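You operate a simulated robot arm through the tools that you are given. There is no shell and no other tool. Be economical: measure what you need, move in short steps, check, and stop when the job is done.

The job below is to be done with a simulated two-armed robot. You get a single attempt, and the scene is never put back.

JOB
Mash the potatoes in the blue pot smooth with some milk.
Fine: lid waits on the hot tray; milk from the cream jug till the pot is nearly half full; hold the pot while you mash; steel masher on the spoon rest, jug back, lid on again. Set down upright: cream jug.

Only the result counts: the job must be done as asked and must still hold three seconds after the hand-in. Knocking over, shifting, dropping, spilling or breaking anything else fails it. A push-on lid holds only when it is set on centred and level and pressed home; a screw cap is set on level and turned clockwise until tight.

ROBOT AND FRAMES
Two 7-joint arms with two-finger parallel grippers on one trunk, on a base that drives. Base frame: it is fixed to the floor where the robot stands at the start and does not move with it; the origin is under the middle of the robot, x ahead of it, y to its left, z up; the surface under the hand at the start is at about z = 900. Units: mm, degrees, N and s.
The left shoulder is at the start at [50, 168, 1207], the right one opposite. With the tool pointing down near the work surface each hand reaches from about 200 to 660 mm from the robot's upright axis, wherever it stands, measured 20 degrees to its own side. Places, roughly: cream jug (14x10x12 cm) [500, 300, 900]; glass of the hot tray [700, 600, 900]; top of the spoon rest [500, -400, 900]. Payload 1.57 kg a hand.
Tool frame (each hand has its own): the origin (TCP) lies between the finger pads and is the grasp point; the fingertips stand 30 mm ahead of it; z points along the fingers, y is the line along which they close. Largest opening 80 mm; finger width 17, thickness 12; the body of the gripper, 40 by 82 mm, starts 80 mm behind the TCP.
Orientation is told as [roll, pitch, yaw] about the base's x, y, z axes, in that order, counted from this pose: with the fingers straight down and closing along the base's y, the tool's x points along the base's -x, its y along +y and its z along -z.

CONTROLS
- The arms move only by the tool nudge_tool. It takes "left_steps", "right_steps" or both (then of equal length, played together; a hand with none holds still); each is one flat list of numbers, 7 for each row, row after row: the shift along the base's x, y, z in m, then the turn, a rotation vector about the base's x, y, z in degrees, then the opening in per cent of the stroke, from 0 (shut) to 100 (fully open). In form: [dx, dy, dz, rx, ry, rz, grip, dx, dy, dz, rx, ry, rz, grip, ...]. A call has 1 to 20 rows; each row shifts and turns the commanded pose from where the row before left it. A row lasts 0.2 s, in which the tool goes at most 50 mm and 8.6 degrees; a call with a longer step from one row to the next is refused whole, and so is a gripper value outside its range. A pose out of reach is approached as far as the arm can. The call stops where the force on the tool passes 40 N (or 10 N more than at its start, if that is more) or the arm is blocked; 0.2 s more then pass. Each finger travels about 45 mm/s and halts on what it meets, pressing with about 32 N; the grip force reading is that of the motor and also rises with nothing between the fingers. The clock runs only during rows and for 0.2 s after the last one: add rows that do not move to give the fingers time. The reply holds the time, the measured pose of the TCP, the force on the tool along the base axes, the opening and the grip force, in the units named above and with some noise, with the torque about the TCP (base axes, N m) and any sound that the robot's microphone picked up.
- Cameras (640 x 400 px; columns grow to the right, rows downward): "scene" is now at [130.1, 12.7, 1423]; the picture's right is [0.13, -0.99, 0.00], its down [-0.51, -0.07, -0.86] and it looks along [0.85, 0.11, -0.51] (base axes); focal length 214 px, centre (320, 200). "left" rides on the left gripper at [72, 7, -122] in its tool frame; the picture's right is [-0.09, 1.00, 0.00], its down [-0.84, -0.08, -0.54] and it looks along [-0.54, -0.05, 0.84] (tool axes); focal length 238 px, centre (320, 200). "right" rides on the right gripper at [72, -7, -122] in its tool frame; the picture's right is [0.09, 1.00, 0.00], its down [-0.84, 0.08, -0.54] and it looks along [-0.54, 0.05, 0.84] (tool axes); focal length 238 px, centre (320, 200). There is no depth. A picture from a camera that has moved, and an enlarged one, comes with that camera's place and axes in the base frame and with its lens.
- get_image(camera): a new picture of that camera. It takes no simulated time.
- slide_trunk(by): slides the trunk up (or, below 0, down) by that many mm; the arms and the scene camera ride with it, the base frame stays. It gives what a move gives, with no picture.
- base_move(legs): drives the robot by 1 to 6 legs, each [ahead, left, turn to the left] in mm, mm and degrees, along the robot's own axes; the way and the turn of a leg run together, so that a leg with both is an arc; at most 1500 mm and 180 degrees a leg. The arms and the cameras ride along, it lands a little off, and it stops where it bumps. It gives what a move gives.
- turn_head(pan, tilt): turns the head with the scene camera to pan (to the left, within 80 degrees either way) and tilt (down, from -29 to 69), counted from straight ahead of the robot. It gives what a move gives.
- close_up(camera, box): a new picture of the part [left, top, right, bottom] of that camera's present view, enlarged. It takes no simulated time.
- job_done(): hands the job in; it is judged then, once.

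Work in short steps. Places have to be worked out from the pictures, the camera data and where the tool is seen: move nearer, look again, correct. Check each grasp and each placing, and mend what went wrong. You have 120 turns and 100 pictures in all, those below and enlarged ones among them. Open the grippers and draw the arms clear of the work before you hand the job in, unless the task says otherwise; then end with one line.

The tools are called after "Request:" as a command line: name --argument value ..., lists and objects as JSON in quotes. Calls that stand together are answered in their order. nudge_tool: Moves the arms, as the interface text tells. Its arguments: {"type":"object","properties":{"left_steps":{"type":"array","items":{"type":"number"}},"right_steps":{"type":"array","items":{"type":"number"}}},"required":[]} The other tools are called the same way: slide_trunk (by) slides the trunk up or down; base_move (legs) drives the base; turn_head (pan, tilt) turns the head that bears the scene camera; get_image (camera) takes a picture; close_up (camera, box) takes an enlarged picture of a part of a camera's view; job_done () hands the job in.

At the start:

```text
time_s: 0.0
left_position: [402.0, 302.9, 1278.6]
left_orientation: [-0.1, -0.1, 0.1]
left_contact_force: [-0.4, 0.8, 0.1]
left_wrist_torque: [0.02, -0.02, 0.0]
left_width: 80.3
left_grasp_force: 0.1
right_position: [340.8, -66.9, 1301.9]
right_orientation: [0.1, 0.1, -0.2]
right_contact_force: [0.7, -0.2, 0.5]
right_wrist_torque: [0.03, -0.02, -0.01]
right_width: 80.0
right_grasp_force: 0.1
trunk travel left (down, up): [-375.0, 68.0]
robot x, y, heading: [1.9, -3.4, 0.2]
head pan, tilt: [7.6, 31.0]
```

scene: 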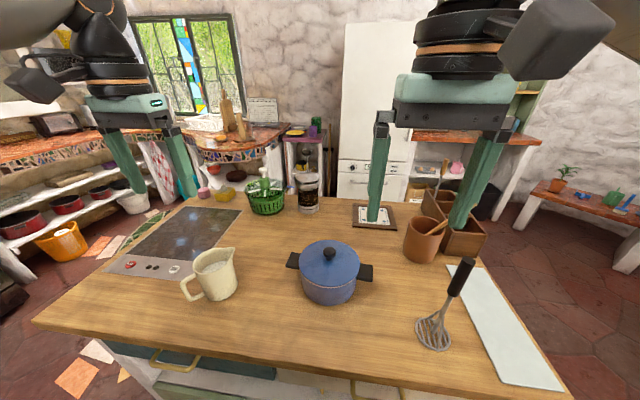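
right: 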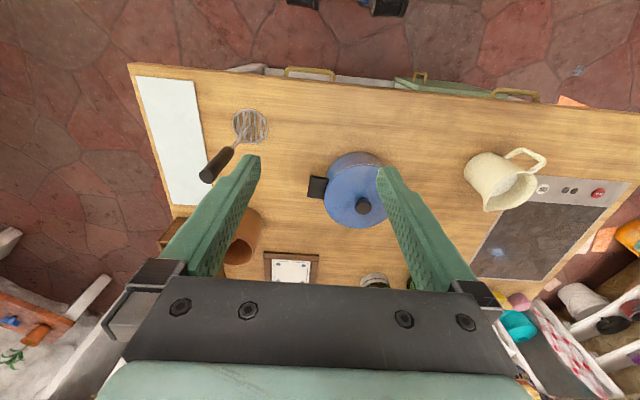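
left: 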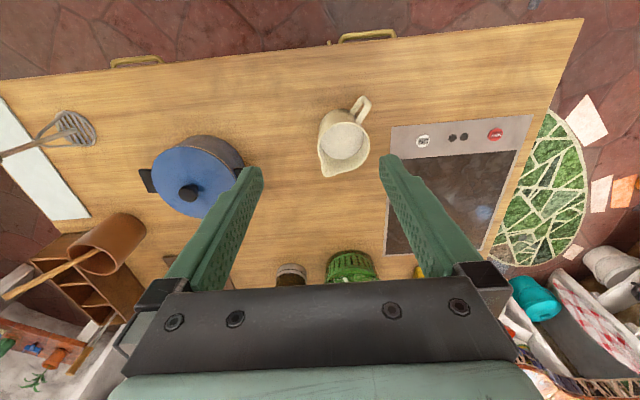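

I'll look closer at the pot, jug and masher before I move anything.

Request:
close_up --camera "scene" --box '[160, 220, 400, 370]'

Request:
close_up --camera "scene" --box '[380, 230, 580, 390]'

Request:
close_up --camera "left" --box '[120, 80, 420, 260]'

Request:
close_up --camera "right" --box '[120, 60, 420, 260]'

```text
2.67 times, centred on (280, 295) of scene
camera zoom: at [130.1, 12.7, 1423.0], right [0.13, -0.99, 0.0], down [-0.51, -0.07, -0.86], along [0.85, 0.11, -0.51], focal length 572 px, centre (427, -53)
```

zoom: 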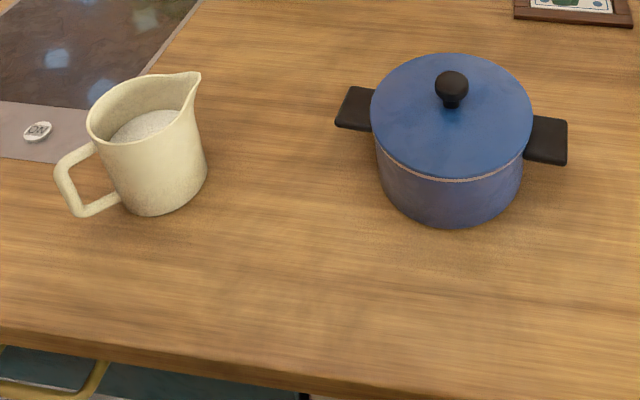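

```text
2.50 times, centred on (480, 310) of scene
camera zoom: at [130.1, 12.7, 1423.0], right [0.13, -0.99, 0.0], down [-0.51, -0.07, -0.86], along [0.85, 0.11, -0.51], focal length 536 px, centre (-80, -75)
```

zoom: 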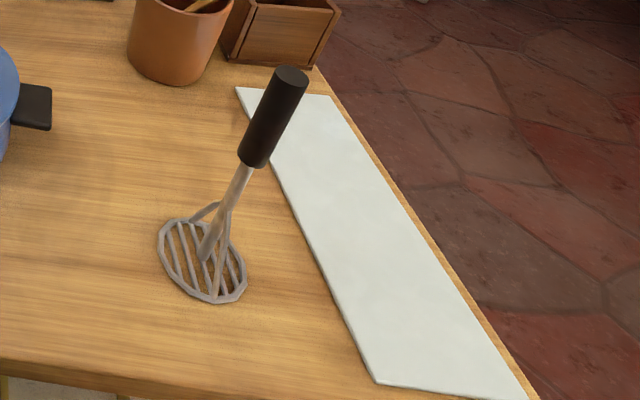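

```text
2.13 times, centred on (270, 170) of left
camera zoom: at [329.4, 310.6, 1401.5], right [0.09, 1.0, 0.0], down [0.84, -0.08, 0.54], along [0.54, -0.05, -0.84], focal length 508 px, centre (427, 264)
```

zoom: 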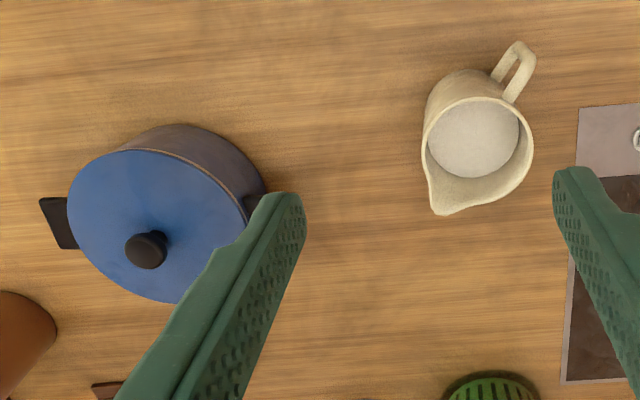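

```text
2.00 times, centred on (270, 160) of right
camera zoom: at [269.6, -74.3, 1422.8], right [-0.09, 1.0, 0.0], down [0.84, 0.08, 0.54], along [0.54, 0.05, -0.84], focal length 477 px, centre (420, 280)
```

zoom: 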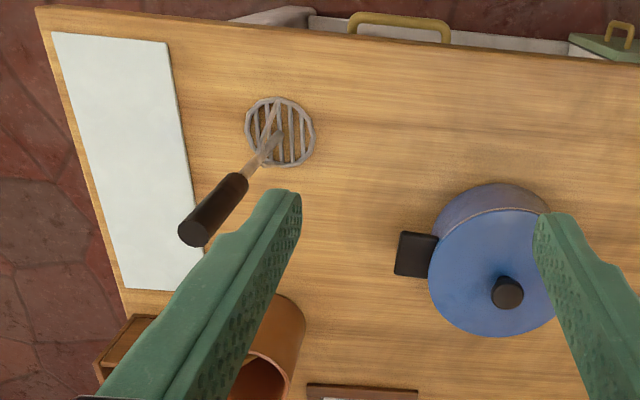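

Masher stands upright on its plate at about [428,-212], handle z 1034–1133. Pot centre is about [537,42], with the knob top near z 1025. The jug's handle faces back-left. I'll bring the left hand above the knob, move the right aside and look.

Request:
nudge_tool --left_steps '[0.017, -0.033, -0.014, 0, 0, 0, 100, 0.017, -0.033, -0.014, 0, 0, 0, 100, 0.017, -0.033, -0.014, 0, 0, 0, 100, 0.017, -0.033, -0.014, 0, 0, 0, 100, 0.017, -0.033, -0.014, 0, 0, 0, 100, 0.017, -0.033, -0.014, 0, 0, 0, 100, 0.017, -0.033, -0.014, 0, 0, 0, 100, 0.016, -0.031, -0.014, 0, 0, 0, 100]' --right_steps '[0, -0.025, 0, 0, 0, 0, 100, 0, -0.025, 0, 0, 0, 0, 100, 0, -0.025, 0, 0, 0, 0, 100, 0, -0.025, 0, 0, 0, 0, 100, 0, -0.025, 0, 0, 0, 0, 100, 0, -0.025, 0, 0, 0, 0, 100, 0, 0, 0, 0, 0, 0, 100, 0, 0, 0, 0, 0, 0, 100]'

Request:
get_image --camera "left"

Request:
get_image --camera "scene"

```text
time_s: 1.8
left_position: [459.4, 184.9, 1222.4]
left_orientation: [-0.1, 0.0, 0.2]
left_contact_force: [0.7, 0.5, 0.1]
left_wrist_torque: [0.01, 0.02, 0.0]
left_width: 79.9
left_grasp_force: 0.1
left hand out of reach, approached as far as the arm can: row 4, 5, 6, 7, 8
right_position: [340.0, -215.4, 1303.5]
right_orientation: [0.1, 0.0, -0.1]
right_contact_force: [0.1, 0.2, -0.6]
right_wrist_torque: [-0.05, -0.02, 0.02]
right_width: 80.0
right_grasp_force: 0.0
trunk travel left (down, up): [-375.0, 68.0]
robot x, y, heading: [-0.3, 4.5, -0.0]
head pan, tilt: [7.6, 31.0]
```

```text
92 pictures are left
camera left: at [387.2, 190.4, 1345.1], right [0.09, 1.0, 0.0], down [0.84, -0.08, 0.54], along [0.54, -0.05, -0.84], focal length 238 px, centre (320, 200)
```

left: 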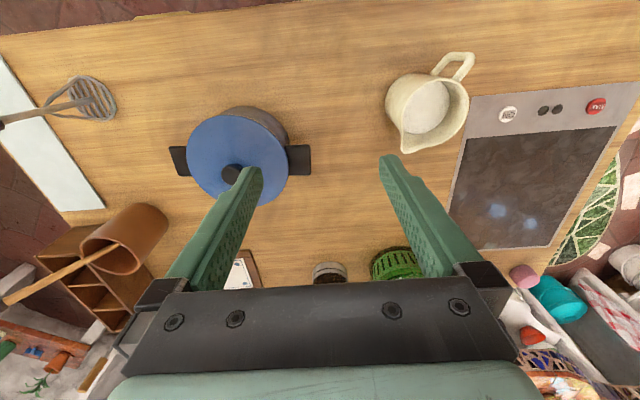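

```text
91 pictures are left
camera scene: at [130.1, 12.5, 1423.0], right [0.13, -0.99, 0.0], down [-0.51, -0.07, -0.86], along [0.85, 0.11, -0.51], focal length 214 px, centre (320, 200)
```

scene: 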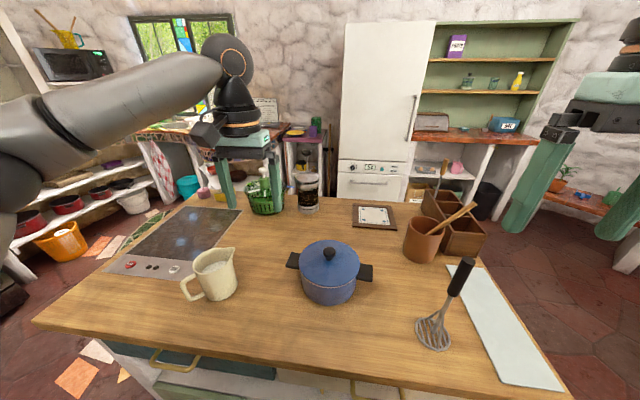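

The left hand ran out of reach at this height. I'll drive ahead a bit, since the table's front edge is at about x=325.

Request:
base_move --legs '[[100, 0, 0]]'

```text
time_s: 3.0
left_position: [560.3, 185.1, 1222.2]
left_orientation: [0.0, 0.0, 0.2]
left_contact_force: [0.3, 0.4, -0.4]
left_wrist_torque: [-0.03, 0.03, -0.02]
left_width: 80.3
left_grasp_force: 0.1
right_position: [442.3, -214.7, 1302.1]
right_orientation: [0.1, 0.1, -0.1]
right_contact_force: [-0.4, -0.2, 0.1]
right_wrist_torque: [0.03, 0.02, 0.01]
right_width: 80.1
right_grasp_force: 0.0
trunk travel left (down, up): [-375.0, 68.0]
robot x, y, heading: [99.7, 0.9, 0.0]
head pan, tilt: [7.6, 31.0]
```

No bump. Left hand goes towards a point above the knob at z≈1100.

Request:
nudge_tool --left_steps '[-0.006, -0.036, -0.025, 0, 0, 0, 100, -0.006, -0.036, -0.025, 0, 0, 0, 100, -0.006, -0.036, -0.03, 0, 0, 0, 100, -0.005, -0.036, -0.03, 0, 0, 0, 100]'

Request:
get_image --camera "left"

Request:
get_image --camera "scene"

```text
time_s: 4.0
left_position: [521.1, 135.8, 1158.1]
left_orientation: [0.0, -0.1, 0.2]
left_contact_force: [-0.3, 0.3, 0.3]
left_wrist_torque: [-0.01, -0.02, 0.02]
left_width: 80.2
left_grasp_force: 0.1
left hand out of reach, approached as far as the arm can: row 1, 2, 3, 4
right_position: [441.9, -213.4, 1304.9]
right_orientation: [0.1, 0.0, 0.0]
right_contact_force: [-0.3, 0.2, 0.0]
right_wrist_torque: [0.0, 0.0, 0.02]
right_width: 80.0
right_grasp_force: 0.0
trunk travel left (down, up): [-375.0, 68.0]
robot x, y, heading: [98.4, -3.3, 0.4]
head pan, tilt: [7.6, 31.0]
```

```text
90 pictures are left
camera left: at [449.1, 142.5, 1280.8], right [0.09, 1.0, 0.0], down [0.84, -0.07, 0.54], along [0.54, -0.05, -0.84], focal length 238 px, centre (320, 200)
```

left: 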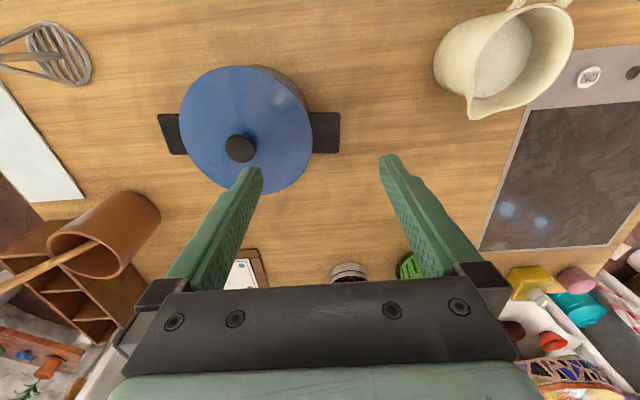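

```text
89 pictures are left
camera scene: at [229.9, 12.9, 1423.1], right [0.13, -0.99, 0.0], down [-0.51, -0.07, -0.86], along [0.85, 0.12, -0.51], focal length 214 px, centre (320, 200)
```

scene: 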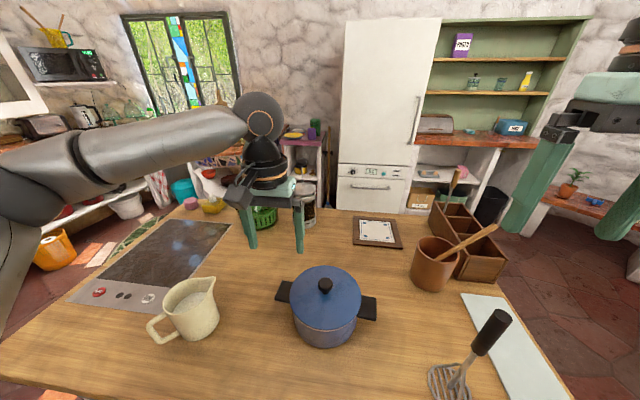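

The hand is high over the shoulder, which costs reach. I'll raise the trunk and then go down first to see what the command does.

Request:
slide_trunk --by 65

Request:
nudge_tool --left_steps '[0, 0, -0.02, 0, 0, 0, 100, 0, 0, -0.02, 0, 0, 0, 100, 0, 0, -0.02, 0, 0, 0, 100]'

```text
time_s: 5.0
left_position: [521.4, 137.7, 1223.4]
left_orientation: [0.0, 0.0, 0.3]
left_contact_force: [-0.1, -0.2, 0.8]
left_wrist_torque: [0.02, 0.04, -0.01]
left_width: 79.9
left_grasp_force: 0.1
right_position: [442.1, -213.7, 1368.3]
right_orientation: [0.1, 0.0, 0.0]
right_contact_force: [0.3, 0.3, 0.2]
right_wrist_torque: [0.04, 0.0, -0.04]
right_width: 80.0
right_grasp_force: 0.1
trunk travel left (down, up): [-440.0, 3.0]
robot x, y, heading: [99.7, 2.3, 0.0]
head pan, tilt: [7.6, 31.0]
```

```text
time_s: 5.8
left_position: [522.6, 135.6, 1163.9]
left_orientation: [-0.2, -0.1, 0.3]
left_contact_force: [-0.2, -0.7, 1.1]
left_wrist_torque: [0.01, -0.01, -0.02]
left_width: 80.3
left_grasp_force: 0.0
right_position: [441.1, -213.7, 1369.3]
right_orientation: [0.1, -0.1, 0.0]
right_contact_force: [0.1, 0.4, 0.4]
right_wrist_torque: [-0.06, 0.02, -0.01]
right_width: 80.1
right_grasp_force: 0.0
trunk travel left (down, up): [-440.0, 3.0]
robot x, y, heading: [97.5, 4.1, -0.1]
head pan, tilt: [7.6, 31.0]
```

Down works. Now I'll go over to the knob at [538,41].

Request:
nudge_tool --left_steps '[0.004, -0.024, -0.01, 0, 0, 0, 100, 0.004, -0.024, -0.015, 0, 0, 0, 100, 0.004, -0.024, -0.015, 0, 0, 0, 100, 0.004, -0.023, -0.015, 0, 0, 0, 100]'

Request:
get_image --camera "left"

```text
time_s: 6.8
left_position: [501.7, 119.5, 1117.1]
left_orientation: [0.0, -0.2, 0.3]
left_contact_force: [-0.3, -0.4, -0.2]
left_wrist_torque: [0.0, -0.02, 0.01]
left_width: 80.2
left_grasp_force: 0.0
left hand out of reach, approached as far as the arm can: row 1, 2, 3, 4
right_position: [441.5, -214.5, 1368.4]
right_orientation: [0.0, 0.0, 0.0]
right_contact_force: [-0.5, 0.7, 0.6]
right_wrist_torque: [0.0, -0.01, -0.02]
right_width: 80.0
right_grasp_force: 0.1
trunk travel left (down, up): [-440.0, 3.0]
robot x, y, heading: [99.3, 3.5, 0.1]
head pan, tilt: [7.6, 31.0]
```

```text
88 pictures are left
camera left: at [429.5, 126.7, 1239.0], right [0.09, 1.0, 0.0], down [0.84, -0.07, 0.54], along [0.54, -0.05, -0.84], focal length 238 px, centre (320, 200)
```

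left: 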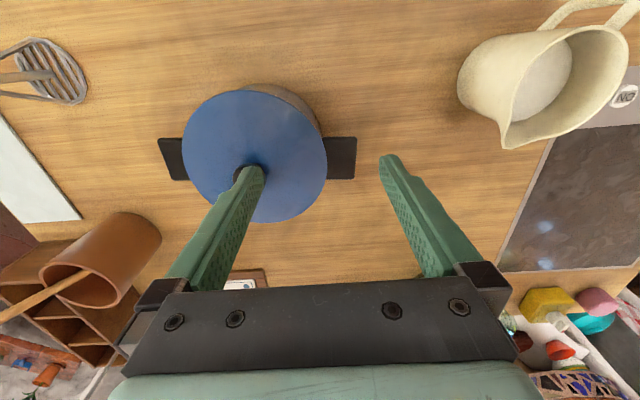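

It looks like a joint limit for reaching inward. I'll drive right so the pot lies on the left arm's own side.

Request:
base_move --legs '[[0, -130, 0]]'

Request:
nudge_tool --left_steps '[0.01, 0.01, 0, 0, 0, 0, 100, 0.01, 0.01, 0, 0, 0, 0, 100, 0.01, 0.01, 0, 0, 0, 0, 100, 0.007, 0.01, 0, 0, 0, 0, 100]'

Request:
get_image --camera "left"

```text
time_s: 8.6
left_position: [502.4, -9.7, 1116.6]
left_orientation: [-0.1, -0.2, 0.4]
left_contact_force: [0.4, -0.8, 0.1]
left_wrist_torque: [0.04, -0.03, 0.0]
left_width: 80.0
left_grasp_force: 0.0
right_position: [443.2, -344.8, 1368.3]
right_orientation: [0.1, 0.1, 0.2]
right_contact_force: [0.0, -0.1, 0.4]
right_wrist_torque: [0.01, 0.02, 0.0]
right_width: 79.6
right_grasp_force: 0.1
trunk travel left (down, up): [-440.0, 3.0]
robot x, y, heading: [102.7, -127.6, 0.2]
head pan, tilt: [7.6, 31.0]
```

```text
time_s: 9.6
left_position: [539.2, 29.8, 1116.4]
left_orientation: [0.0, -0.1, 0.5]
left_contact_force: [0.1, -0.5, 0.9]
left_wrist_torque: [0.02, 0.01, -0.04]
left_width: 79.9
left_grasp_force: 0.1
right_position: [443.4, -343.4, 1369.1]
right_orientation: [-0.1, 0.1, 0.3]
right_contact_force: [0.0, 0.1, -0.1]
right_wrist_torque: [0.0, 0.0, 0.03]
right_width: 80.3
right_grasp_force: 0.0
trunk travel left (down, up): [-440.0, 3.0]
robot x, y, heading: [100.6, -131.2, 0.2]
head pan, tilt: [7.6, 31.0]
```

```text
87 pictures are left
camera left: at [467.0, 37.3, 1239.9], right [0.09, 1.0, 0.0], down [0.84, -0.07, 0.54], along [0.54, -0.05, -0.84], focal length 238 px, centre (320, 200)
```

left: 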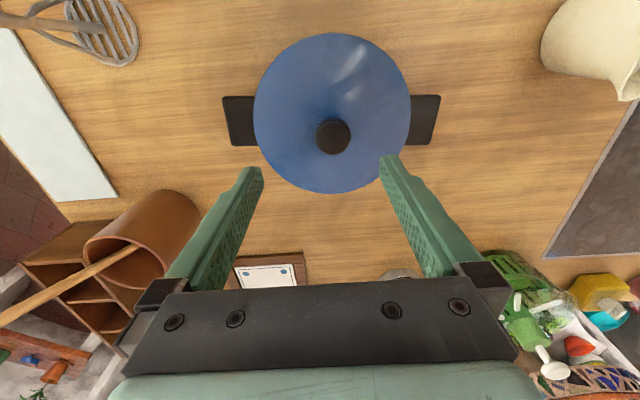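

The knob is at [538,42]. I'll descend so the tips straddle it, then close gently.

Request:
nudge_tool --left_steps '[0, 0.006, -0.02, 0, 0, 0, 100, 0, 0.006, -0.02, 0, 0, 0, 100, 0, 0, -0.02, 0, 0, 0, 100, 0, 0, -0.015, 0, 0, 0, 100, 0, 0, -0.01, 0, 0, 0, 100, 0, 0, 0, 0, 0, 0, 100]'

Request:
get_image --camera "left"

Request:
close_up --camera "scene" --box '[160, 200, 400, 350]'

```text
time_s: 11.0
left_position: [541.1, 42.1, 1032.4]
left_orientation: [-0.1, -0.2, 0.4]
left_contact_force: [0.1, -0.3, -0.2]
left_wrist_torque: [-0.03, -0.01, -0.02]
left_width: 80.0
left_grasp_force: 0.1
right_position: [441.6, -343.6, 1368.1]
right_orientation: [0.1, 0.0, 0.3]
right_contact_force: [-0.2, 0.0, 0.4]
right_wrist_torque: [-0.01, -0.02, 0.03]
right_width: 79.8
right_grasp_force: 0.1
trunk travel left (down, up): [-440.0, 3.0]
robot x, y, heading: [96.7, -131.4, 0.3]
head pan, tilt: [7.6, 31.0]
```

```text
86 pictures are left
camera left: at [468.4, 49.2, 1154.8], right [0.09, 1.0, 0.0], down [0.84, -0.07, 0.54], along [0.54, -0.05, -0.84], focal length 238 px, centre (320, 200)
```

left: 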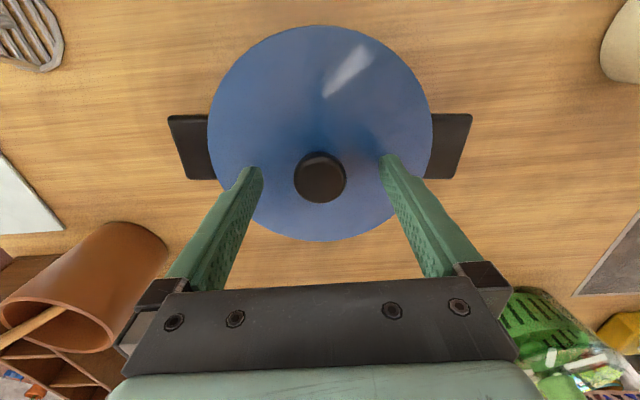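

```text
2.67 times, centred on (280, 275) of scene
camera zoom: at [230.6, -116.8, 1488.0], right [0.14, -0.99, 0.0], down [-0.51, -0.07, -0.86], along [0.85, 0.12, -0.51], focal length 572 px, centre (427, 0)
```

zoom: 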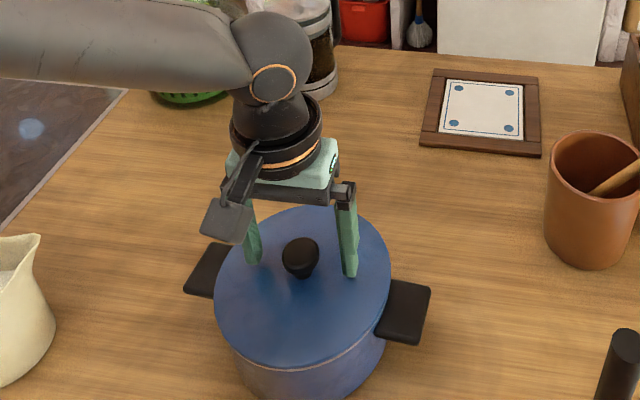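

Fingers straddle the knob. I'll go slightly lower and close.

Request:
nudge_tool --left_steps '[-0.003, 0.0, -0.006, 0, 0, 0, 100, 0, 0, 0, 0, 0, 0, 60, 0, 0, 0, 0, 0, 0, 20, 0, 0, 0, 0, 0, 0, 0, 0, 0, 0, 0, 0, 0, 0, 0, 0, 0, 0, 0, 0, 0, 0, 0, 0, 0, 0, 0, 0]'

Request:
get_image --camera "left"

```text
time_s: 12.6
left_position: [538.2, 42.5, 1027.1]
left_orientation: [-0.2, -0.1, 0.3]
left_contact_force: [0.6, 0.6, -0.2]
left_wrist_torque: [0.04, -0.03, 0.0]
left_width: 32.6
left_grasp_force: 32.4
right_position: [442.7, -344.1, 1366.4]
right_orientation: [0.1, -0.1, 0.2]
right_contact_force: [1.3, -0.1, -0.3]
right_wrist_torque: [-0.01, -0.05, 0.04]
right_width: 80.2
right_grasp_force: 0.0
trunk travel left (down, up): [-440.0, 3.0]
robot x, y, heading: [99.9, -131.4, 0.4]
head pan, tilt: [7.6, 31.0]
```

```text
84 pictures are left
camera left: at [465.0, 50.0, 1148.6], right [0.09, 1.0, 0.0], down [0.84, -0.07, 0.54], along [0.54, -0.05, -0.84], focal length 238 px, centre (320, 200)
```

left: 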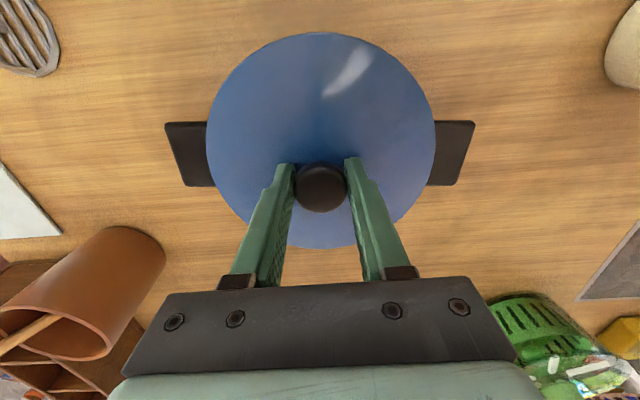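

Gripped at 32.6 mm. Lifting slowly.

Request:
nudge_tool --left_steps '[0, 0, 0.005, 0, 0, 0, 0, 0, 0, 0.01, 0, 0, 0, 0, 0, 0, 0.015, 0, 0, 0, 0, 0, 0, 0.02, 0, 0, 0, 0, 0, 0, 0.02, 0, 0, 0, 0, 0, 0, 0.025, 0, 0, 0, 0, 0, 0, 0.02, 0, 0, 0, 0]'

Request:
get_image --camera "scene"

```text
time_s: 14.2
left_position: [535.1, 41.2, 1141.8]
left_orientation: [-0.2, -0.1, 0.5]
left_contact_force: [-0.1, -0.1, -1.3]
left_wrist_torque: [-0.01, 0.02, 0.01]
left_width: 32.9
left_grasp_force: 32.4
right_position: [441.8, -344.6, 1367.5]
right_orientation: [0.0, -0.1, 0.3]
right_contact_force: [0.0, -0.7, 0.1]
right_wrist_torque: [-0.01, -0.01, 0.03]
right_width: 80.2
right_grasp_force: 0.1
trunk travel left (down, up): [-440.0, 3.0]
robot x, y, heading: [101.2, -128.0, 0.3]
head pan, tilt: [7.6, 31.0]
```

```text
83 pictures are left
camera scene: at [230.6, -116.8, 1488.0], right [0.14, -0.99, 0.0], down [-0.51, -0.07, -0.86], along [0.85, 0.12, -0.51], focal length 214 px, centre (320, 200)
```

scene: 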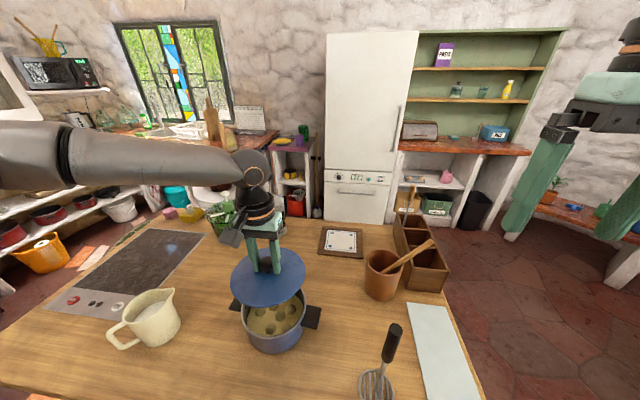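

Lid is off and potatoes are visible. I'll drive left with the lid held high, towards the hot tray.

Request:
base_move --legs '[[0, 510, 0]]'

Request:
get_image --camera "left"

Request:
get_image --camera "scene"

```text
time_s: 17.4
left_position: [534.7, 334.7, 1141.1]
left_orientation: [-0.1, 0.0, -0.2]
left_contact_force: [0.5, 0.3, -1.3]
left_wrist_torque: [0.01, 0.0, -0.01]
left_width: 32.7
left_grasp_force: 32.0
right_position: [437.3, -49.5, 1368.0]
right_orientation: [0.1, 0.0, -0.5]
right_contact_force: [-0.5, -0.1, 0.2]
right_wrist_torque: [0.0, 0.0, 0.0]
right_width: 79.9
right_grasp_force: 0.0
trunk travel left (down, up): [-440.0, 3.0]
robot x, y, heading: [98.6, 171.4, -0.4]
head pan, tilt: [7.6, 31.0]
stopped in leg 1: the robot was blocked; the commanded pose is now the measured one
```

```text
82 pictures are left
camera left: at [462.8, 342.6, 1263.6], right [0.1, 1.0, 0.0], down [0.84, -0.08, 0.54], along [0.54, -0.05, -0.84], focal length 238 px, centre (320, 200)
```

left: 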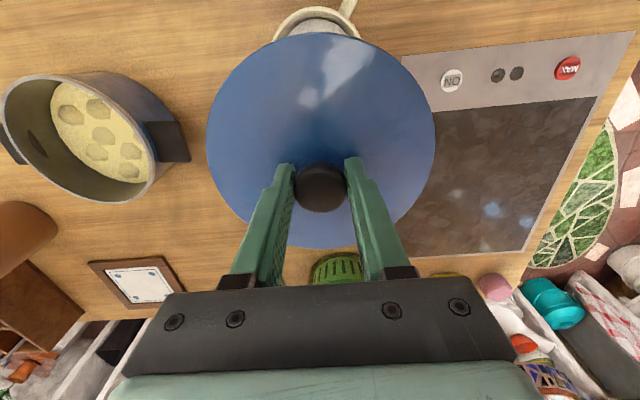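

```text
81 pictures are left
camera scene: at [227.8, 180.3, 1488.1], right [0.12, -0.99, 0.0], down [-0.51, -0.06, -0.86], along [0.85, 0.11, -0.51], focal length 214 px, centre (320, 200)
```

scene: 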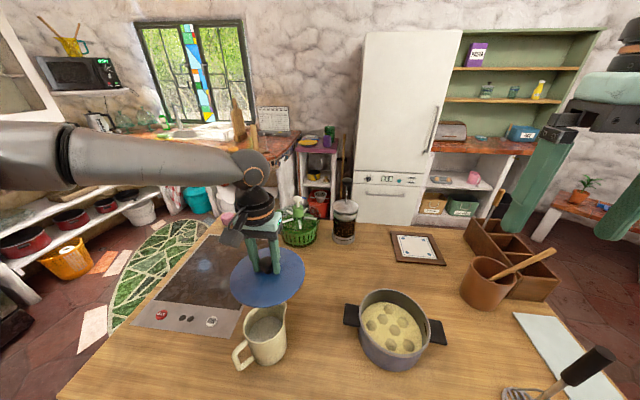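

Something blocked the base at y=171. From here the tray may already be in reach, so I'll try swinging the arm out to [648,555].

Request:
nudge_tool --left_steps '[0.01, 0.028, 0, 0, 0, 0, 0, 0.014, 0.028, 0, 0, 0, 0, 0, 0.014, 0.028, 0, 0, 0, 0, 0, 0.015, 0.028, 0, 0, 0, 0, 0, 0.015, 0.028, 0, 0, 0, 0, 0, 0.015, 0.028, 0, 0, 0, 0, 0, 0.015, 0.028, 0, 0, 0, 0, 0, 0.015, 0.026, 0, 0, 0, 0, 0]'

Request:
get_image --camera "scene"

```text
time_s: 19.2
left_position: [647.0, 556.4, 1139.8]
left_orientation: [-0.2, 0.0, -0.3]
left_contact_force: [1.0, -0.2, -1.5]
left_wrist_torque: [0.0, 0.0, 0.05]
left_width: 32.8
left_grasp_force: 32.1
right_position: [438.0, -48.5, 1368.2]
right_orientation: [0.0, 0.1, -0.5]
right_contact_force: [-0.1, 0.3, -0.7]
right_wrist_torque: [0.0, -0.01, -0.01]
right_width: 79.9
right_grasp_force: 0.0
trunk travel left (down, up): [-440.0, 3.0]
robot x, y, heading: [98.9, 172.4, -0.6]
head pan, tilt: [7.6, 31.0]
```

```text
80 pictures are left
camera scene: at [228.8, 180.8, 1488.0], right [0.12, -0.99, 0.0], down [-0.51, -0.06, -0.86], along [0.85, 0.11, -0.52], focal length 214 px, centre (320, 200)
```

scene: 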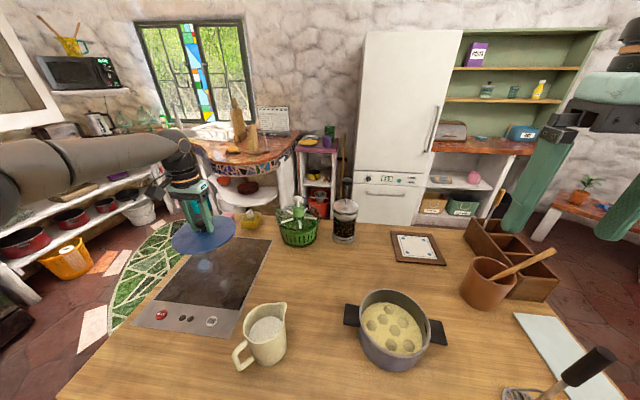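

Reached. Lowering over the glass.

Request:
nudge_tool --left_steps '[0.001, 0, -0.035, 0, 0, 0, 0, 0, 0, -0.035, 0, 0, 0, 0, 0, 0, -0.035, 0, 0, 0, 0, 0, 0, -0.035, 0, 0, 0, 0, 0, 0, -0.025, 0, 0, 0, 0]'

Request:
close_up --camera "scene" --box '[120, 180, 320, 340]'

```text
time_s: 20.4
left_position: [627.3, 555.7, 989.1]
left_orientation: [-0.2, -0.1, -0.2]
left_contact_force: [-0.2, 0.7, 0.0]
left_wrist_torque: [-0.04, 0.02, -0.01]
left_width: 32.8
left_grasp_force: 32.1
left hand out of reach, approached as far as the arm can: row 4, 5
right_position: [437.1, -49.5, 1368.4]
right_orientation: [0.0, 0.0, -0.5]
right_contact_force: [0.6, -1.0, 0.1]
right_wrist_torque: [0.02, -0.01, 0.0]
right_width: 80.1
right_grasp_force: 0.0
trunk travel left (down, up): [-440.0, 3.0]
robot x, y, heading: [94.9, 170.6, -0.6]
head pan, tilt: [7.6, 31.0]
```

```text
2.50 times, centred on (220, 260) of scene
camera zoom: at [228.7, 180.4, 1488.0], right [0.12, -0.99, 0.0], down [-0.51, -0.06, -0.86], along [0.85, 0.11, -0.51], focal length 536 px, centre (570, 50)
```

zoom: 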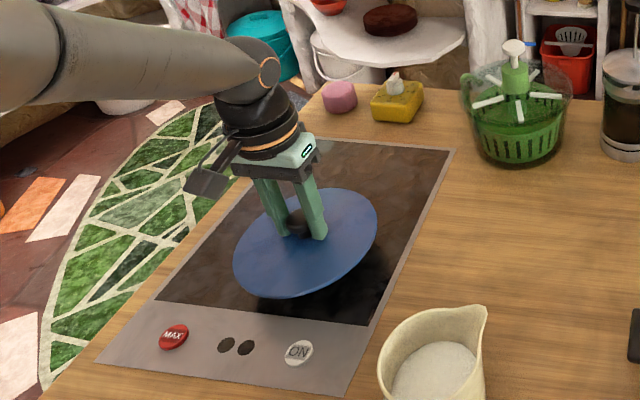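

The trunk is too high for this. I'll lower it a little, then move the hand forward again.

Request:
slide_trunk --by -30

Request:
nudge_tool --left_steps '[0.0, 0, 0.015, 0, 0, 0, 0, 0.012, 0, 0, 0, 0, 0, 0, 0.012, 0, 0.0, 0, 0, 0, 0]'

```text
time_s: 21.1
left_position: [628.5, 556.8, 959.3]
left_orientation: [-0.1, 0.0, -0.4]
left_contact_force: [0.5, 0.0, -0.9]
left_wrist_torque: [0.0, 0.0, -0.03]
left_width: 32.8
left_grasp_force: 32.0
right_position: [437.3, -48.5, 1339.4]
right_orientation: [-0.1, 0.0, -0.5]
right_contact_force: [-0.6, -0.2, 0.5]
right_wrist_torque: [-0.03, -0.02, -0.01]
right_width: 80.0
right_grasp_force: 0.0
trunk travel left (down, up): [-410.0, 33.0]
robot x, y, heading: [95.3, 170.0, -0.4]
head pan, tilt: [7.6, 31.0]
```

```text
time_s: 21.9
left_position: [641.9, 555.7, 980.3]
left_orientation: [0.0, -0.3, -0.3]
left_contact_force: [-0.3, -0.6, -2.0]
left_wrist_torque: [0.02, 0.01, 0.0]
left_width: 32.8
left_grasp_force: 32.0
left hand out of reach, approached as far as the arm can: row 3
right_position: [437.5, -48.3, 1338.3]
right_orientation: [0.0, 0.1, -0.6]
right_contact_force: [-0.9, 0.0, 1.2]
right_wrist_torque: [0.01, -0.01, 0.03]
right_width: 80.1
right_grasp_force: 0.1
trunk travel left (down, up): [-410.0, 33.0]
robot x, y, heading: [98.7, 168.7, -0.4]
head pan, tilt: [7.6, 31.0]
```

Request:
slide_trunk --by -26

Request:
nudge_tool --left_steps '[0, 0, -0.003, 0, 0, 0, 0, 0, 0, -0.003, 0, 0, 0, 0, 0, 0, -0.003, 0, 0, 0, 0, 0, 0, -0.003, 0, 0, 0, 0]'

Request:
close_up --camera "scene" --box '[120, 180, 320, 340]'

```text
time_s: 22.7
left_position: [640.6, 556.2, 953.4]
left_orientation: [-0.1, -0.2, -0.4]
left_contact_force: [-0.2, -0.6, -1.7]
left_wrist_torque: [-0.01, -0.01, 0.0]
left_width: 32.7
left_grasp_force: 32.4
right_position: [437.5, -49.1, 1312.1]
right_orientation: [0.0, 0.0, -0.5]
right_contact_force: [-0.9, -0.5, -0.3]
right_wrist_torque: [0.0, 0.02, -0.03]
right_width: 80.2
right_grasp_force: 0.0
trunk travel left (down, up): [-384.0, 59.0]
robot x, y, heading: [99.7, 171.7, -0.6]
head pan, tilt: [7.6, 31.0]
```

```text
time_s: 23.7
left_position: [638.4, 557.4, 949.2]
left_orientation: [-0.1, -0.8, -0.2]
left_contact_force: [5.3, 4.3, 17.7]
left_wrist_torque: [0.08, 0.19, -0.12]
left_width: 32.9
left_grasp_force: 31.3
left hand out of reach, approached as far as the arm can: row 3
right_position: [435.0, -49.0, 1312.2]
right_orientation: [0.1, 0.0, -0.5]
right_contact_force: [-0.1, 0.0, -0.8]
right_wrist_torque: [0.01, -0.01, -0.02]
right_width: 80.0
right_grasp_force: 0.1
trunk travel left (down, up): [-384.0, 59.0]
robot x, y, heading: [96.8, 168.2, -0.5]
head pan, tilt: [7.6, 31.0]
```

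```text
2.50 times, centred on (220, 260) of scene
camera zoom: at [227.3, 179.7, 1432.5], right [0.12, -0.99, 0.0], down [-0.51, -0.06, -0.86], along [0.85, 0.11, -0.51], focal length 536 px, centre (570, 50)
```

zoom: 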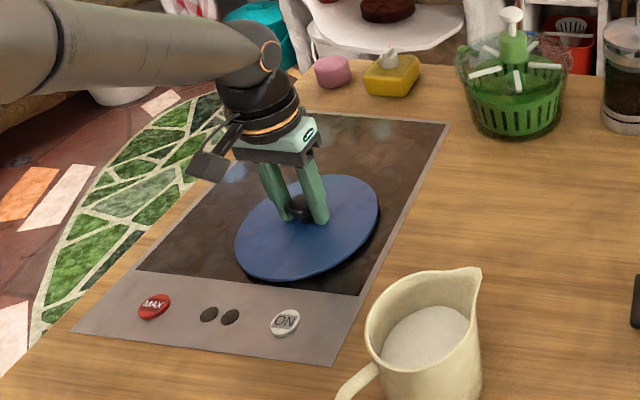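

Contact: the lid is down on the glass. Release and rise.

Request:
nudge_tool --left_steps '[0, 0, 0.001, 0, 0, 0, 40, 0, 0, 0, 0, 0, 0, 80, 0, 0, 0, 0, 0, 0, 100, 0, 0, 0, 0, 0, 0, 100, 0, 0, 0, 0, 0, 0, 100, 0, 0, 0.02, 0, 0, 0, 100, 0, 0, 0.03, 0, 0, 0, 100, 0, 0, 0.03, 0, 0, 0, 100, 0, 0, 0.03, 0, 0, 0, 100]'

Request:
get_image --camera "left"

```text
time_s: 25.7
left_position: [638.2, 556.6, 1057.6]
left_orientation: [0.0, -0.2, -0.2]
left_contact_force: [0.1, -0.1, 0.1]
left_wrist_torque: [0.0, -0.04, -0.02]
left_width: 80.1
left_grasp_force: 0.1
right_position: [436.2, -48.7, 1312.6]
right_orientation: [0.0, 0.0, -0.6]
right_contact_force: [-0.1, 0.5, -0.2]
right_wrist_torque: [0.04, 0.0, 0.01]
right_width: 80.0
right_grasp_force: 0.1
trunk travel left (down, up): [-384.0, 59.0]
robot x, y, heading: [100.0, 168.0, -0.5]
head pan, tilt: [7.6, 31.0]
```

```text
77 pictures are left
camera left: at [565.6, 564.2, 1179.3], right [0.1, 1.0, 0.0], down [0.83, -0.08, 0.55], along [0.54, -0.05, -0.84], focal length 238 px, centre (320, 200)
```

left: 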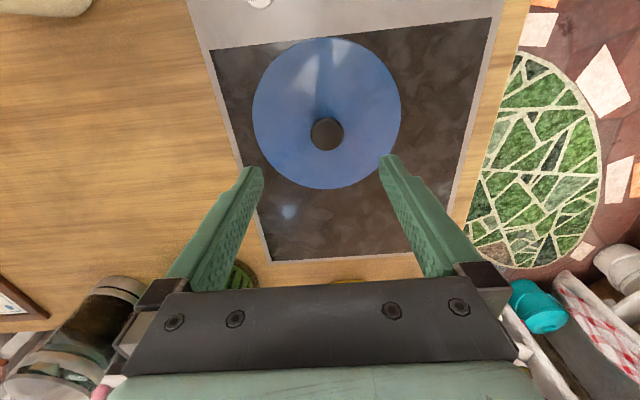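

The lid lies wholly on the glass. Now the left hand swings behind the jug's handle, turning to −35° yaw with a 45° forward tilt.

Request:
nudge_tool --left_steps '[-0.034, -0.0176, 0.006, 0, 0, -4.4, 100, -0.034, -0.0176, 0.006, 0, 0, -4.4, 100, -0.034, -0.0176, 0.006, 0, 0, -4.4, 100, -0.034, -0.0176, 0.006, 0, 0, -4.4, 100, -0.034, -0.0176, 0.006, 0, 0, -4.4, 100, -0.034, -0.0176, 0.006, 0, 0, -4.4, 100, -0.034, -0.0176, 0.006, 0, 0, -4.4, 100, -0.034, -0.0176, 0.006, 0, 0, -4.2, 100, 0, 0, 0, -4.3, -6.15, 0, 100, 0, 0, 0, -4.3, -6.15, 0, 100, 0, 0, 0, -4.3, -6.15, 0, 100, 0, 0, 0, -4.3, -6.15, 0, 100, 0, 0, 0, -4.3, -6.15, 0, 100, 0, 0, 0, -4.3, -6.15, 0, 100]'

Request:
get_image --camera "left"

Request:
get_image --camera "scene"

```text
time_s: 28.7
left_position: [429.2, 449.0, 1135.6]
left_orientation: [0.2, -45.3, -35.5]
left_contact_force: [-0.3, 0.1, 0.2]
left_wrist_torque: [0.0, 0.02, -0.04]
left_width: 80.0
left_grasp_force: 0.0
left hand out of reach, approached as far as the arm can: row 10, 11, 12, 13, 14
right_position: [436.3, -49.1, 1312.1]
right_orientation: [0.0, 0.0, -0.5]
right_contact_force: [-0.3, -0.1, 0.3]
right_wrist_torque: [0.01, 0.01, 0.04]
right_width: 80.1
right_grasp_force: 0.1
trunk travel left (down, up): [-384.0, 59.0]
robot x, y, heading: [100.2, 168.1, -0.6]
head pan, tilt: [7.6, 31.0]
```

```text
76 pictures are left
camera left: at [322.1, 533.8, 1171.2], right [0.63, 0.78, 0.07], down [0.12, -0.18, 0.98], along [0.77, -0.6, -0.21], focal length 238 px, centre (320, 200)
```

left: 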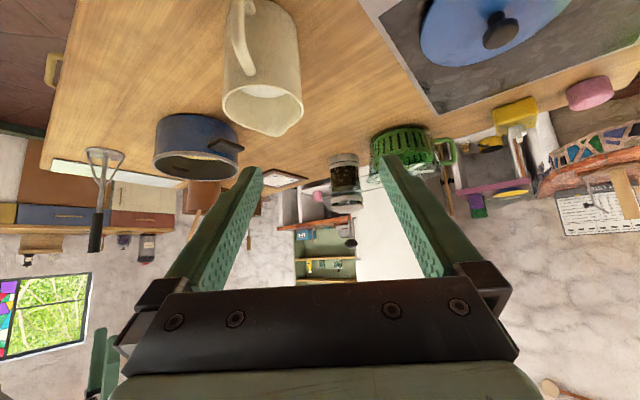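

```text
75 pictures are left
camera scene: at [228.3, 180.5, 1432.1], right [0.12, -0.99, 0.0], down [-0.51, -0.06, -0.86], along [0.85, 0.11, -0.51], focal length 214 px, centre (320, 200)
```

scene: 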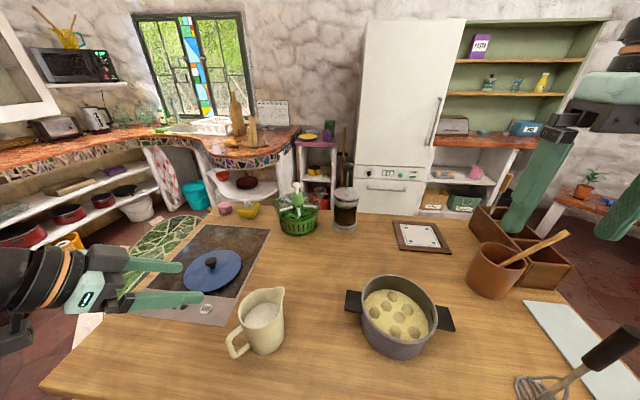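

The orientation is good but it's too close to the shoulder. I'll back the base off and shift right for room, then view the jug closely.

Request:
base_move --legs '[[-150, -60, 0]]'

Request:
turn_head --pan 35 --tilt 40

Request:
close_up --camera "scene" --box '[220, 110, 420, 235]'

Request:
get_image --camera "left"

```text
time_s: 30.1
left_position: [276.5, 391.3, 1135.9]
left_orientation: [0.0, -45.1, -35.3]
left_contact_force: [-0.2, 0.0, 0.5]
left_wrist_torque: [0.02, 0.02, 0.04]
left_width: 80.0
left_grasp_force: 0.0
right_position: [285.7, -105.9, 1313.0]
right_orientation: [0.0, 0.0, -0.5]
right_contact_force: [-0.7, 0.1, 0.4]
right_wrist_torque: [0.05, -0.04, 0.0]
right_width: 79.9
right_grasp_force: 0.1
trunk travel left (down, up): [-384.0, 59.0]
robot x, y, heading: [-53.1, 113.4, -0.1]
head pan, tilt: [7.6, 31.0]
```

```text
time_s: 31.0
left_position: [279.6, 390.7, 1135.6]
left_orientation: [0.1, -45.2, -35.2]
left_contact_force: [0.5, 0.5, -0.2]
left_wrist_torque: [-0.02, 0.04, 0.0]
left_width: 79.9
left_grasp_force: 0.0
right_position: [285.9, -105.2, 1311.7]
right_orientation: [0.0, 0.0, -0.4]
right_contact_force: [0.9, 0.3, 0.6]
right_wrist_torque: [-0.06, 0.0, -0.02]
right_width: 80.0
right_grasp_force: 0.0
trunk travel left (down, up): [-384.0, 59.0]
robot x, y, heading: [-53.9, 111.4, -0.2]
head pan, tilt: [35.0, 40.0]
```

```text
3.20 times, centred on (320, 172) of scene
camera zoom: at [57.7, 160.0, 1418.2], right [0.57, -0.82, 0.0], down [-0.53, -0.36, -0.77], along [0.63, 0.43, -0.64], focal length 686 px, centre (320, 288)
```

zoom: 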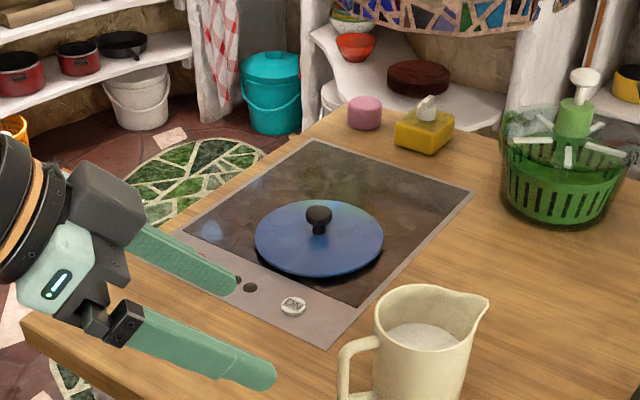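

```text
73 pictures are left
camera left: at [170.4, 476.2, 1171.3], right [0.63, 0.78, 0.07], down [0.12, -0.18, 0.98], along [0.77, -0.6, -0.21], focal length 238 px, centre (320, 200)
```

left: 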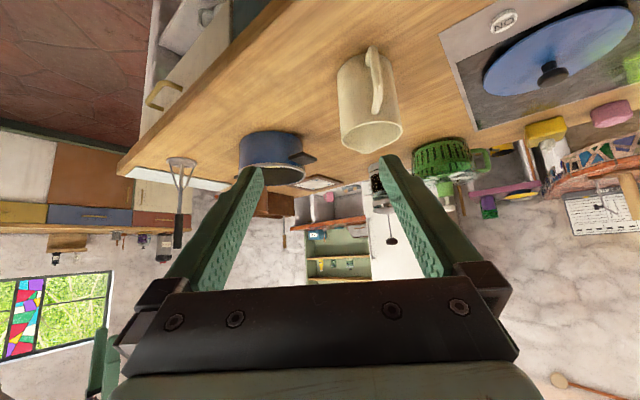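

Request:
close_up --camera "scene" --box '[290, 170, 418, 250]'

Request:
close_up --camera "left" --box '[288, 20, 448, 180]'

```text
5.00 times, centred on (354, 210) of scene
camera zoom: at [57.7, 160.0, 1418.2], right [0.57, -0.82, 0.0], down [-0.53, -0.36, -0.77], along [0.63, 0.43, -0.64], focal length 1072 px, centre (150, 150)
```

zoom: 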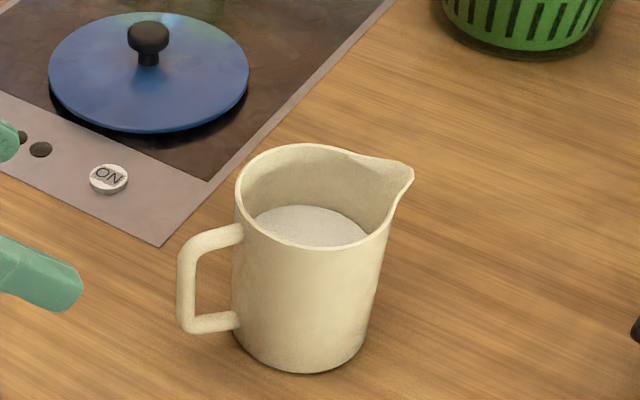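

```text
2.50 times, centred on (368, 100) of left
camera zoom: at [170.4, 476.2, 1171.3], right [0.63, 0.78, 0.07], down [0.12, -0.18, 0.98], along [0.77, -0.6, -0.21], focal length 596 px, centre (200, 450)
```

zoom: 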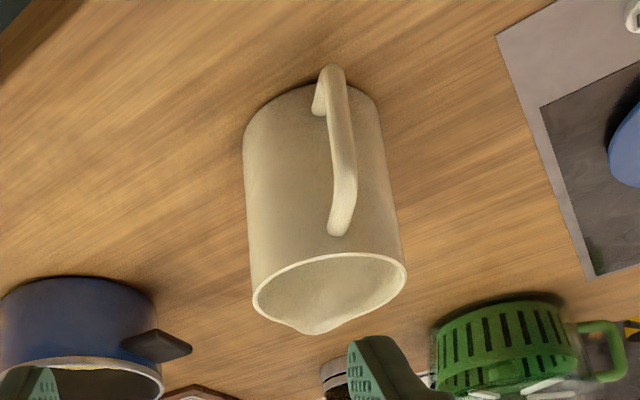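

Handle bar is at [423,384], z 925–989, jug heading about −41°. I'll go to a pre-approach 90 mm back along the fingers and correct the yaw.

Request:
nudge_tool --left_steps '[0.024, 0.009, -0.02, 0, 0, -1.6, 100, 0.024, 0.009, -0.03, 0, 0, -1.6, 100, 0.024, 0.009, -0.03, 0, 0, -1.6, 100, 0.022, 0.009, -0.03, 0, 0, -1.6, 100]'

Request:
get_image --camera "left"

Request:
close_up --camera "scene" --box '[240, 150, 400, 250]'

```text
time_s: 32.0
left_position: [373.8, 429.0, 1024.9]
left_orientation: [0.2, -45.1, -41.8]
left_contact_force: [0.3, -0.3, -0.5]
left_wrist_torque: [-0.02, 0.02, -0.01]
left_width: 80.1
left_grasp_force: 0.1
right_position: [287.1, -105.6, 1311.2]
right_orientation: [0.0, 0.2, -0.4]
right_contact_force: [0.4, -0.4, 0.5]
right_wrist_torque: [0.05, 0.01, 0.0]
right_width: 80.0
right_grasp_force: 0.1
trunk travel left (down, up): [-384.0, 59.0]
robot x, y, heading: [-55.2, 108.6, -0.5]
head pan, tilt: [35.0, 40.0]
```

```text
70 pictures are left
camera left: at [275.6, 525.0, 1060.6], right [0.71, 0.7, 0.07], down [0.1, -0.2, 0.98], along [0.7, -0.69, -0.21], focal length 238 px, centre (320, 200)
```

left: 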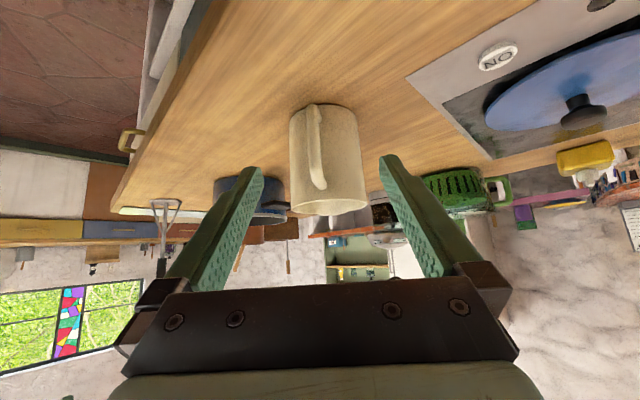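

```text
4.00 times, centred on (320, 200) of scene
camera zoom: at [58.0, 160.3, 1418.2], right [0.57, -0.82, 0.0], down [-0.53, -0.36, -0.77], along [0.63, 0.43, -0.64], focal length 858 px, centre (320, 200)
```

zoom: 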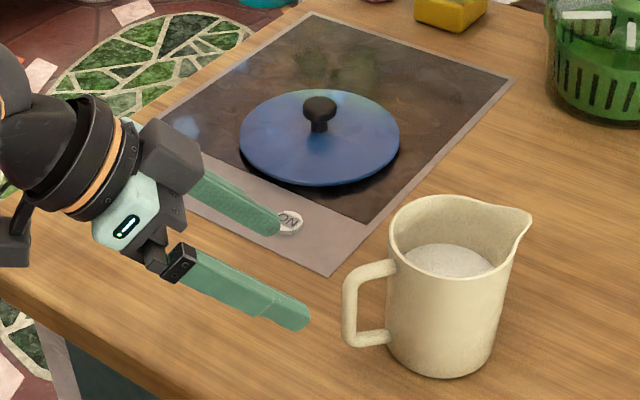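

Aligned. Final approach along the fingers.

Request:
nudge_tool --left_steps '[0.016, -0.0153, -0.021, 0, 0, 0, 100, 0.016, -0.0153, -0.021, 0, 0, 0, 100, 0.008, -0.008, -0.011, 0, 0, 0, 100, 0.007, -0.007, -0.01, 0, 0, 0, 100]'

Request:
get_image --camera "left"

Request:
close_up --camera "scene" --box '[240, 150, 400, 250]'

```text
time_s: 33.0
left_position: [419.3, 381.1, 963.1]
left_orientation: [0.1, -45.2, -41.9]
left_contact_force: [-0.2, -0.6, 0.2]
left_wrist_torque: [0.02, 0.0, 0.01]
left_width: 80.0
left_grasp_force: 0.0
right_position: [285.6, -106.4, 1313.3]
right_orientation: [-0.1, 0.0, -0.5]
right_contact_force: [0.7, 0.3, 0.6]
right_wrist_torque: [-0.03, -0.03, 0.0]
right_width: 80.0
right_grasp_force: 0.0
trunk travel left (down, up): [-384.0, 59.0]
robot x, y, heading: [-54.7, 113.9, -0.6]
head pan, tilt: [35.0, 40.0]
```

```text
68 pictures are left
camera left: at [321.8, 478.0, 998.0], right [0.71, 0.7, 0.07], down [0.1, -0.2, 0.98], along [0.7, -0.69, -0.21], focal length 238 px, centre (320, 200)
```

left: 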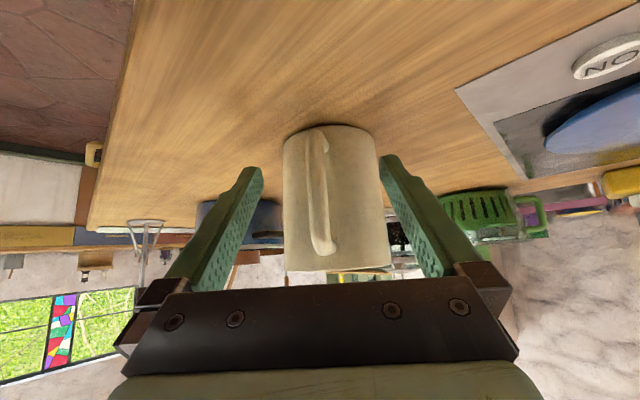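

```text
4.00 times, centred on (320, 200) of scene
camera zoom: at [57.8, 160.0, 1418.2], right [0.57, -0.82, 0.0], down [-0.53, -0.36, -0.77], along [0.63, 0.43, -0.64], focal length 858 px, centre (320, 200)
```

zoom: 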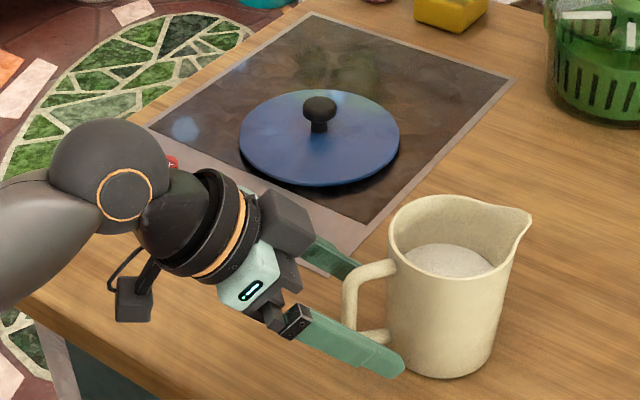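

The handle bar is centred between the fingers. Closing.

Request:
nudge_tool --left_steps '[0, 0, 0, 0, 0, 0, 70, 0, 0, 0, 0, 0, 0, 40, 0, 0, 0, 0, 0, 0, 15, 0, 0, 0, 0, 0, 0, 0, 0, 0, 0, 0, 0, 0, 0, 0, 0, 0, 0, 0, 0, 0, 0, 0, 0, 0, 0, 0, 0]'

Request:
close_up --camera "scene" --box '[240, 150, 400, 250]'

```text
time_s: 34.6
left_position: [419.7, 380.7, 962.4]
left_orientation: [0.1, -45.3, -41.7]
left_contact_force: [-0.8, -1.0, -1.2]
left_wrist_torque: [-0.04, -0.01, -0.01]
left_width: 11.1
left_grasp_force: 29.6
right_position: [286.1, -105.9, 1313.2]
right_orientation: [-0.1, 0.0, -0.5]
right_contact_force: [-0.3, 0.4, 0.6]
right_wrist_torque: [-0.02, 0.02, -0.01]
right_width: 79.8
right_grasp_force: 0.1
trunk travel left (down, up): [-384.0, 59.0]
robot x, y, heading: [-51.7, 113.6, -0.4]
head pan, tilt: [35.0, 40.0]
```

```text
4.00 times, centred on (320, 200) of scene
camera zoom: at [57.6, 160.0, 1418.2], right [0.57, -0.82, 0.0], down [-0.53, -0.36, -0.77], along [0.63, 0.43, -0.64], focal length 858 px, centre (320, 200)
```

zoom: 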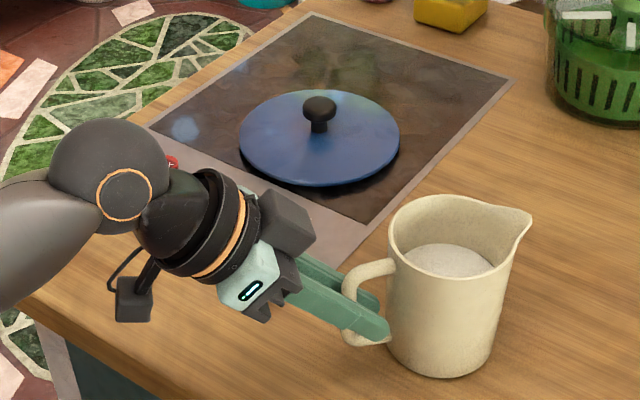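

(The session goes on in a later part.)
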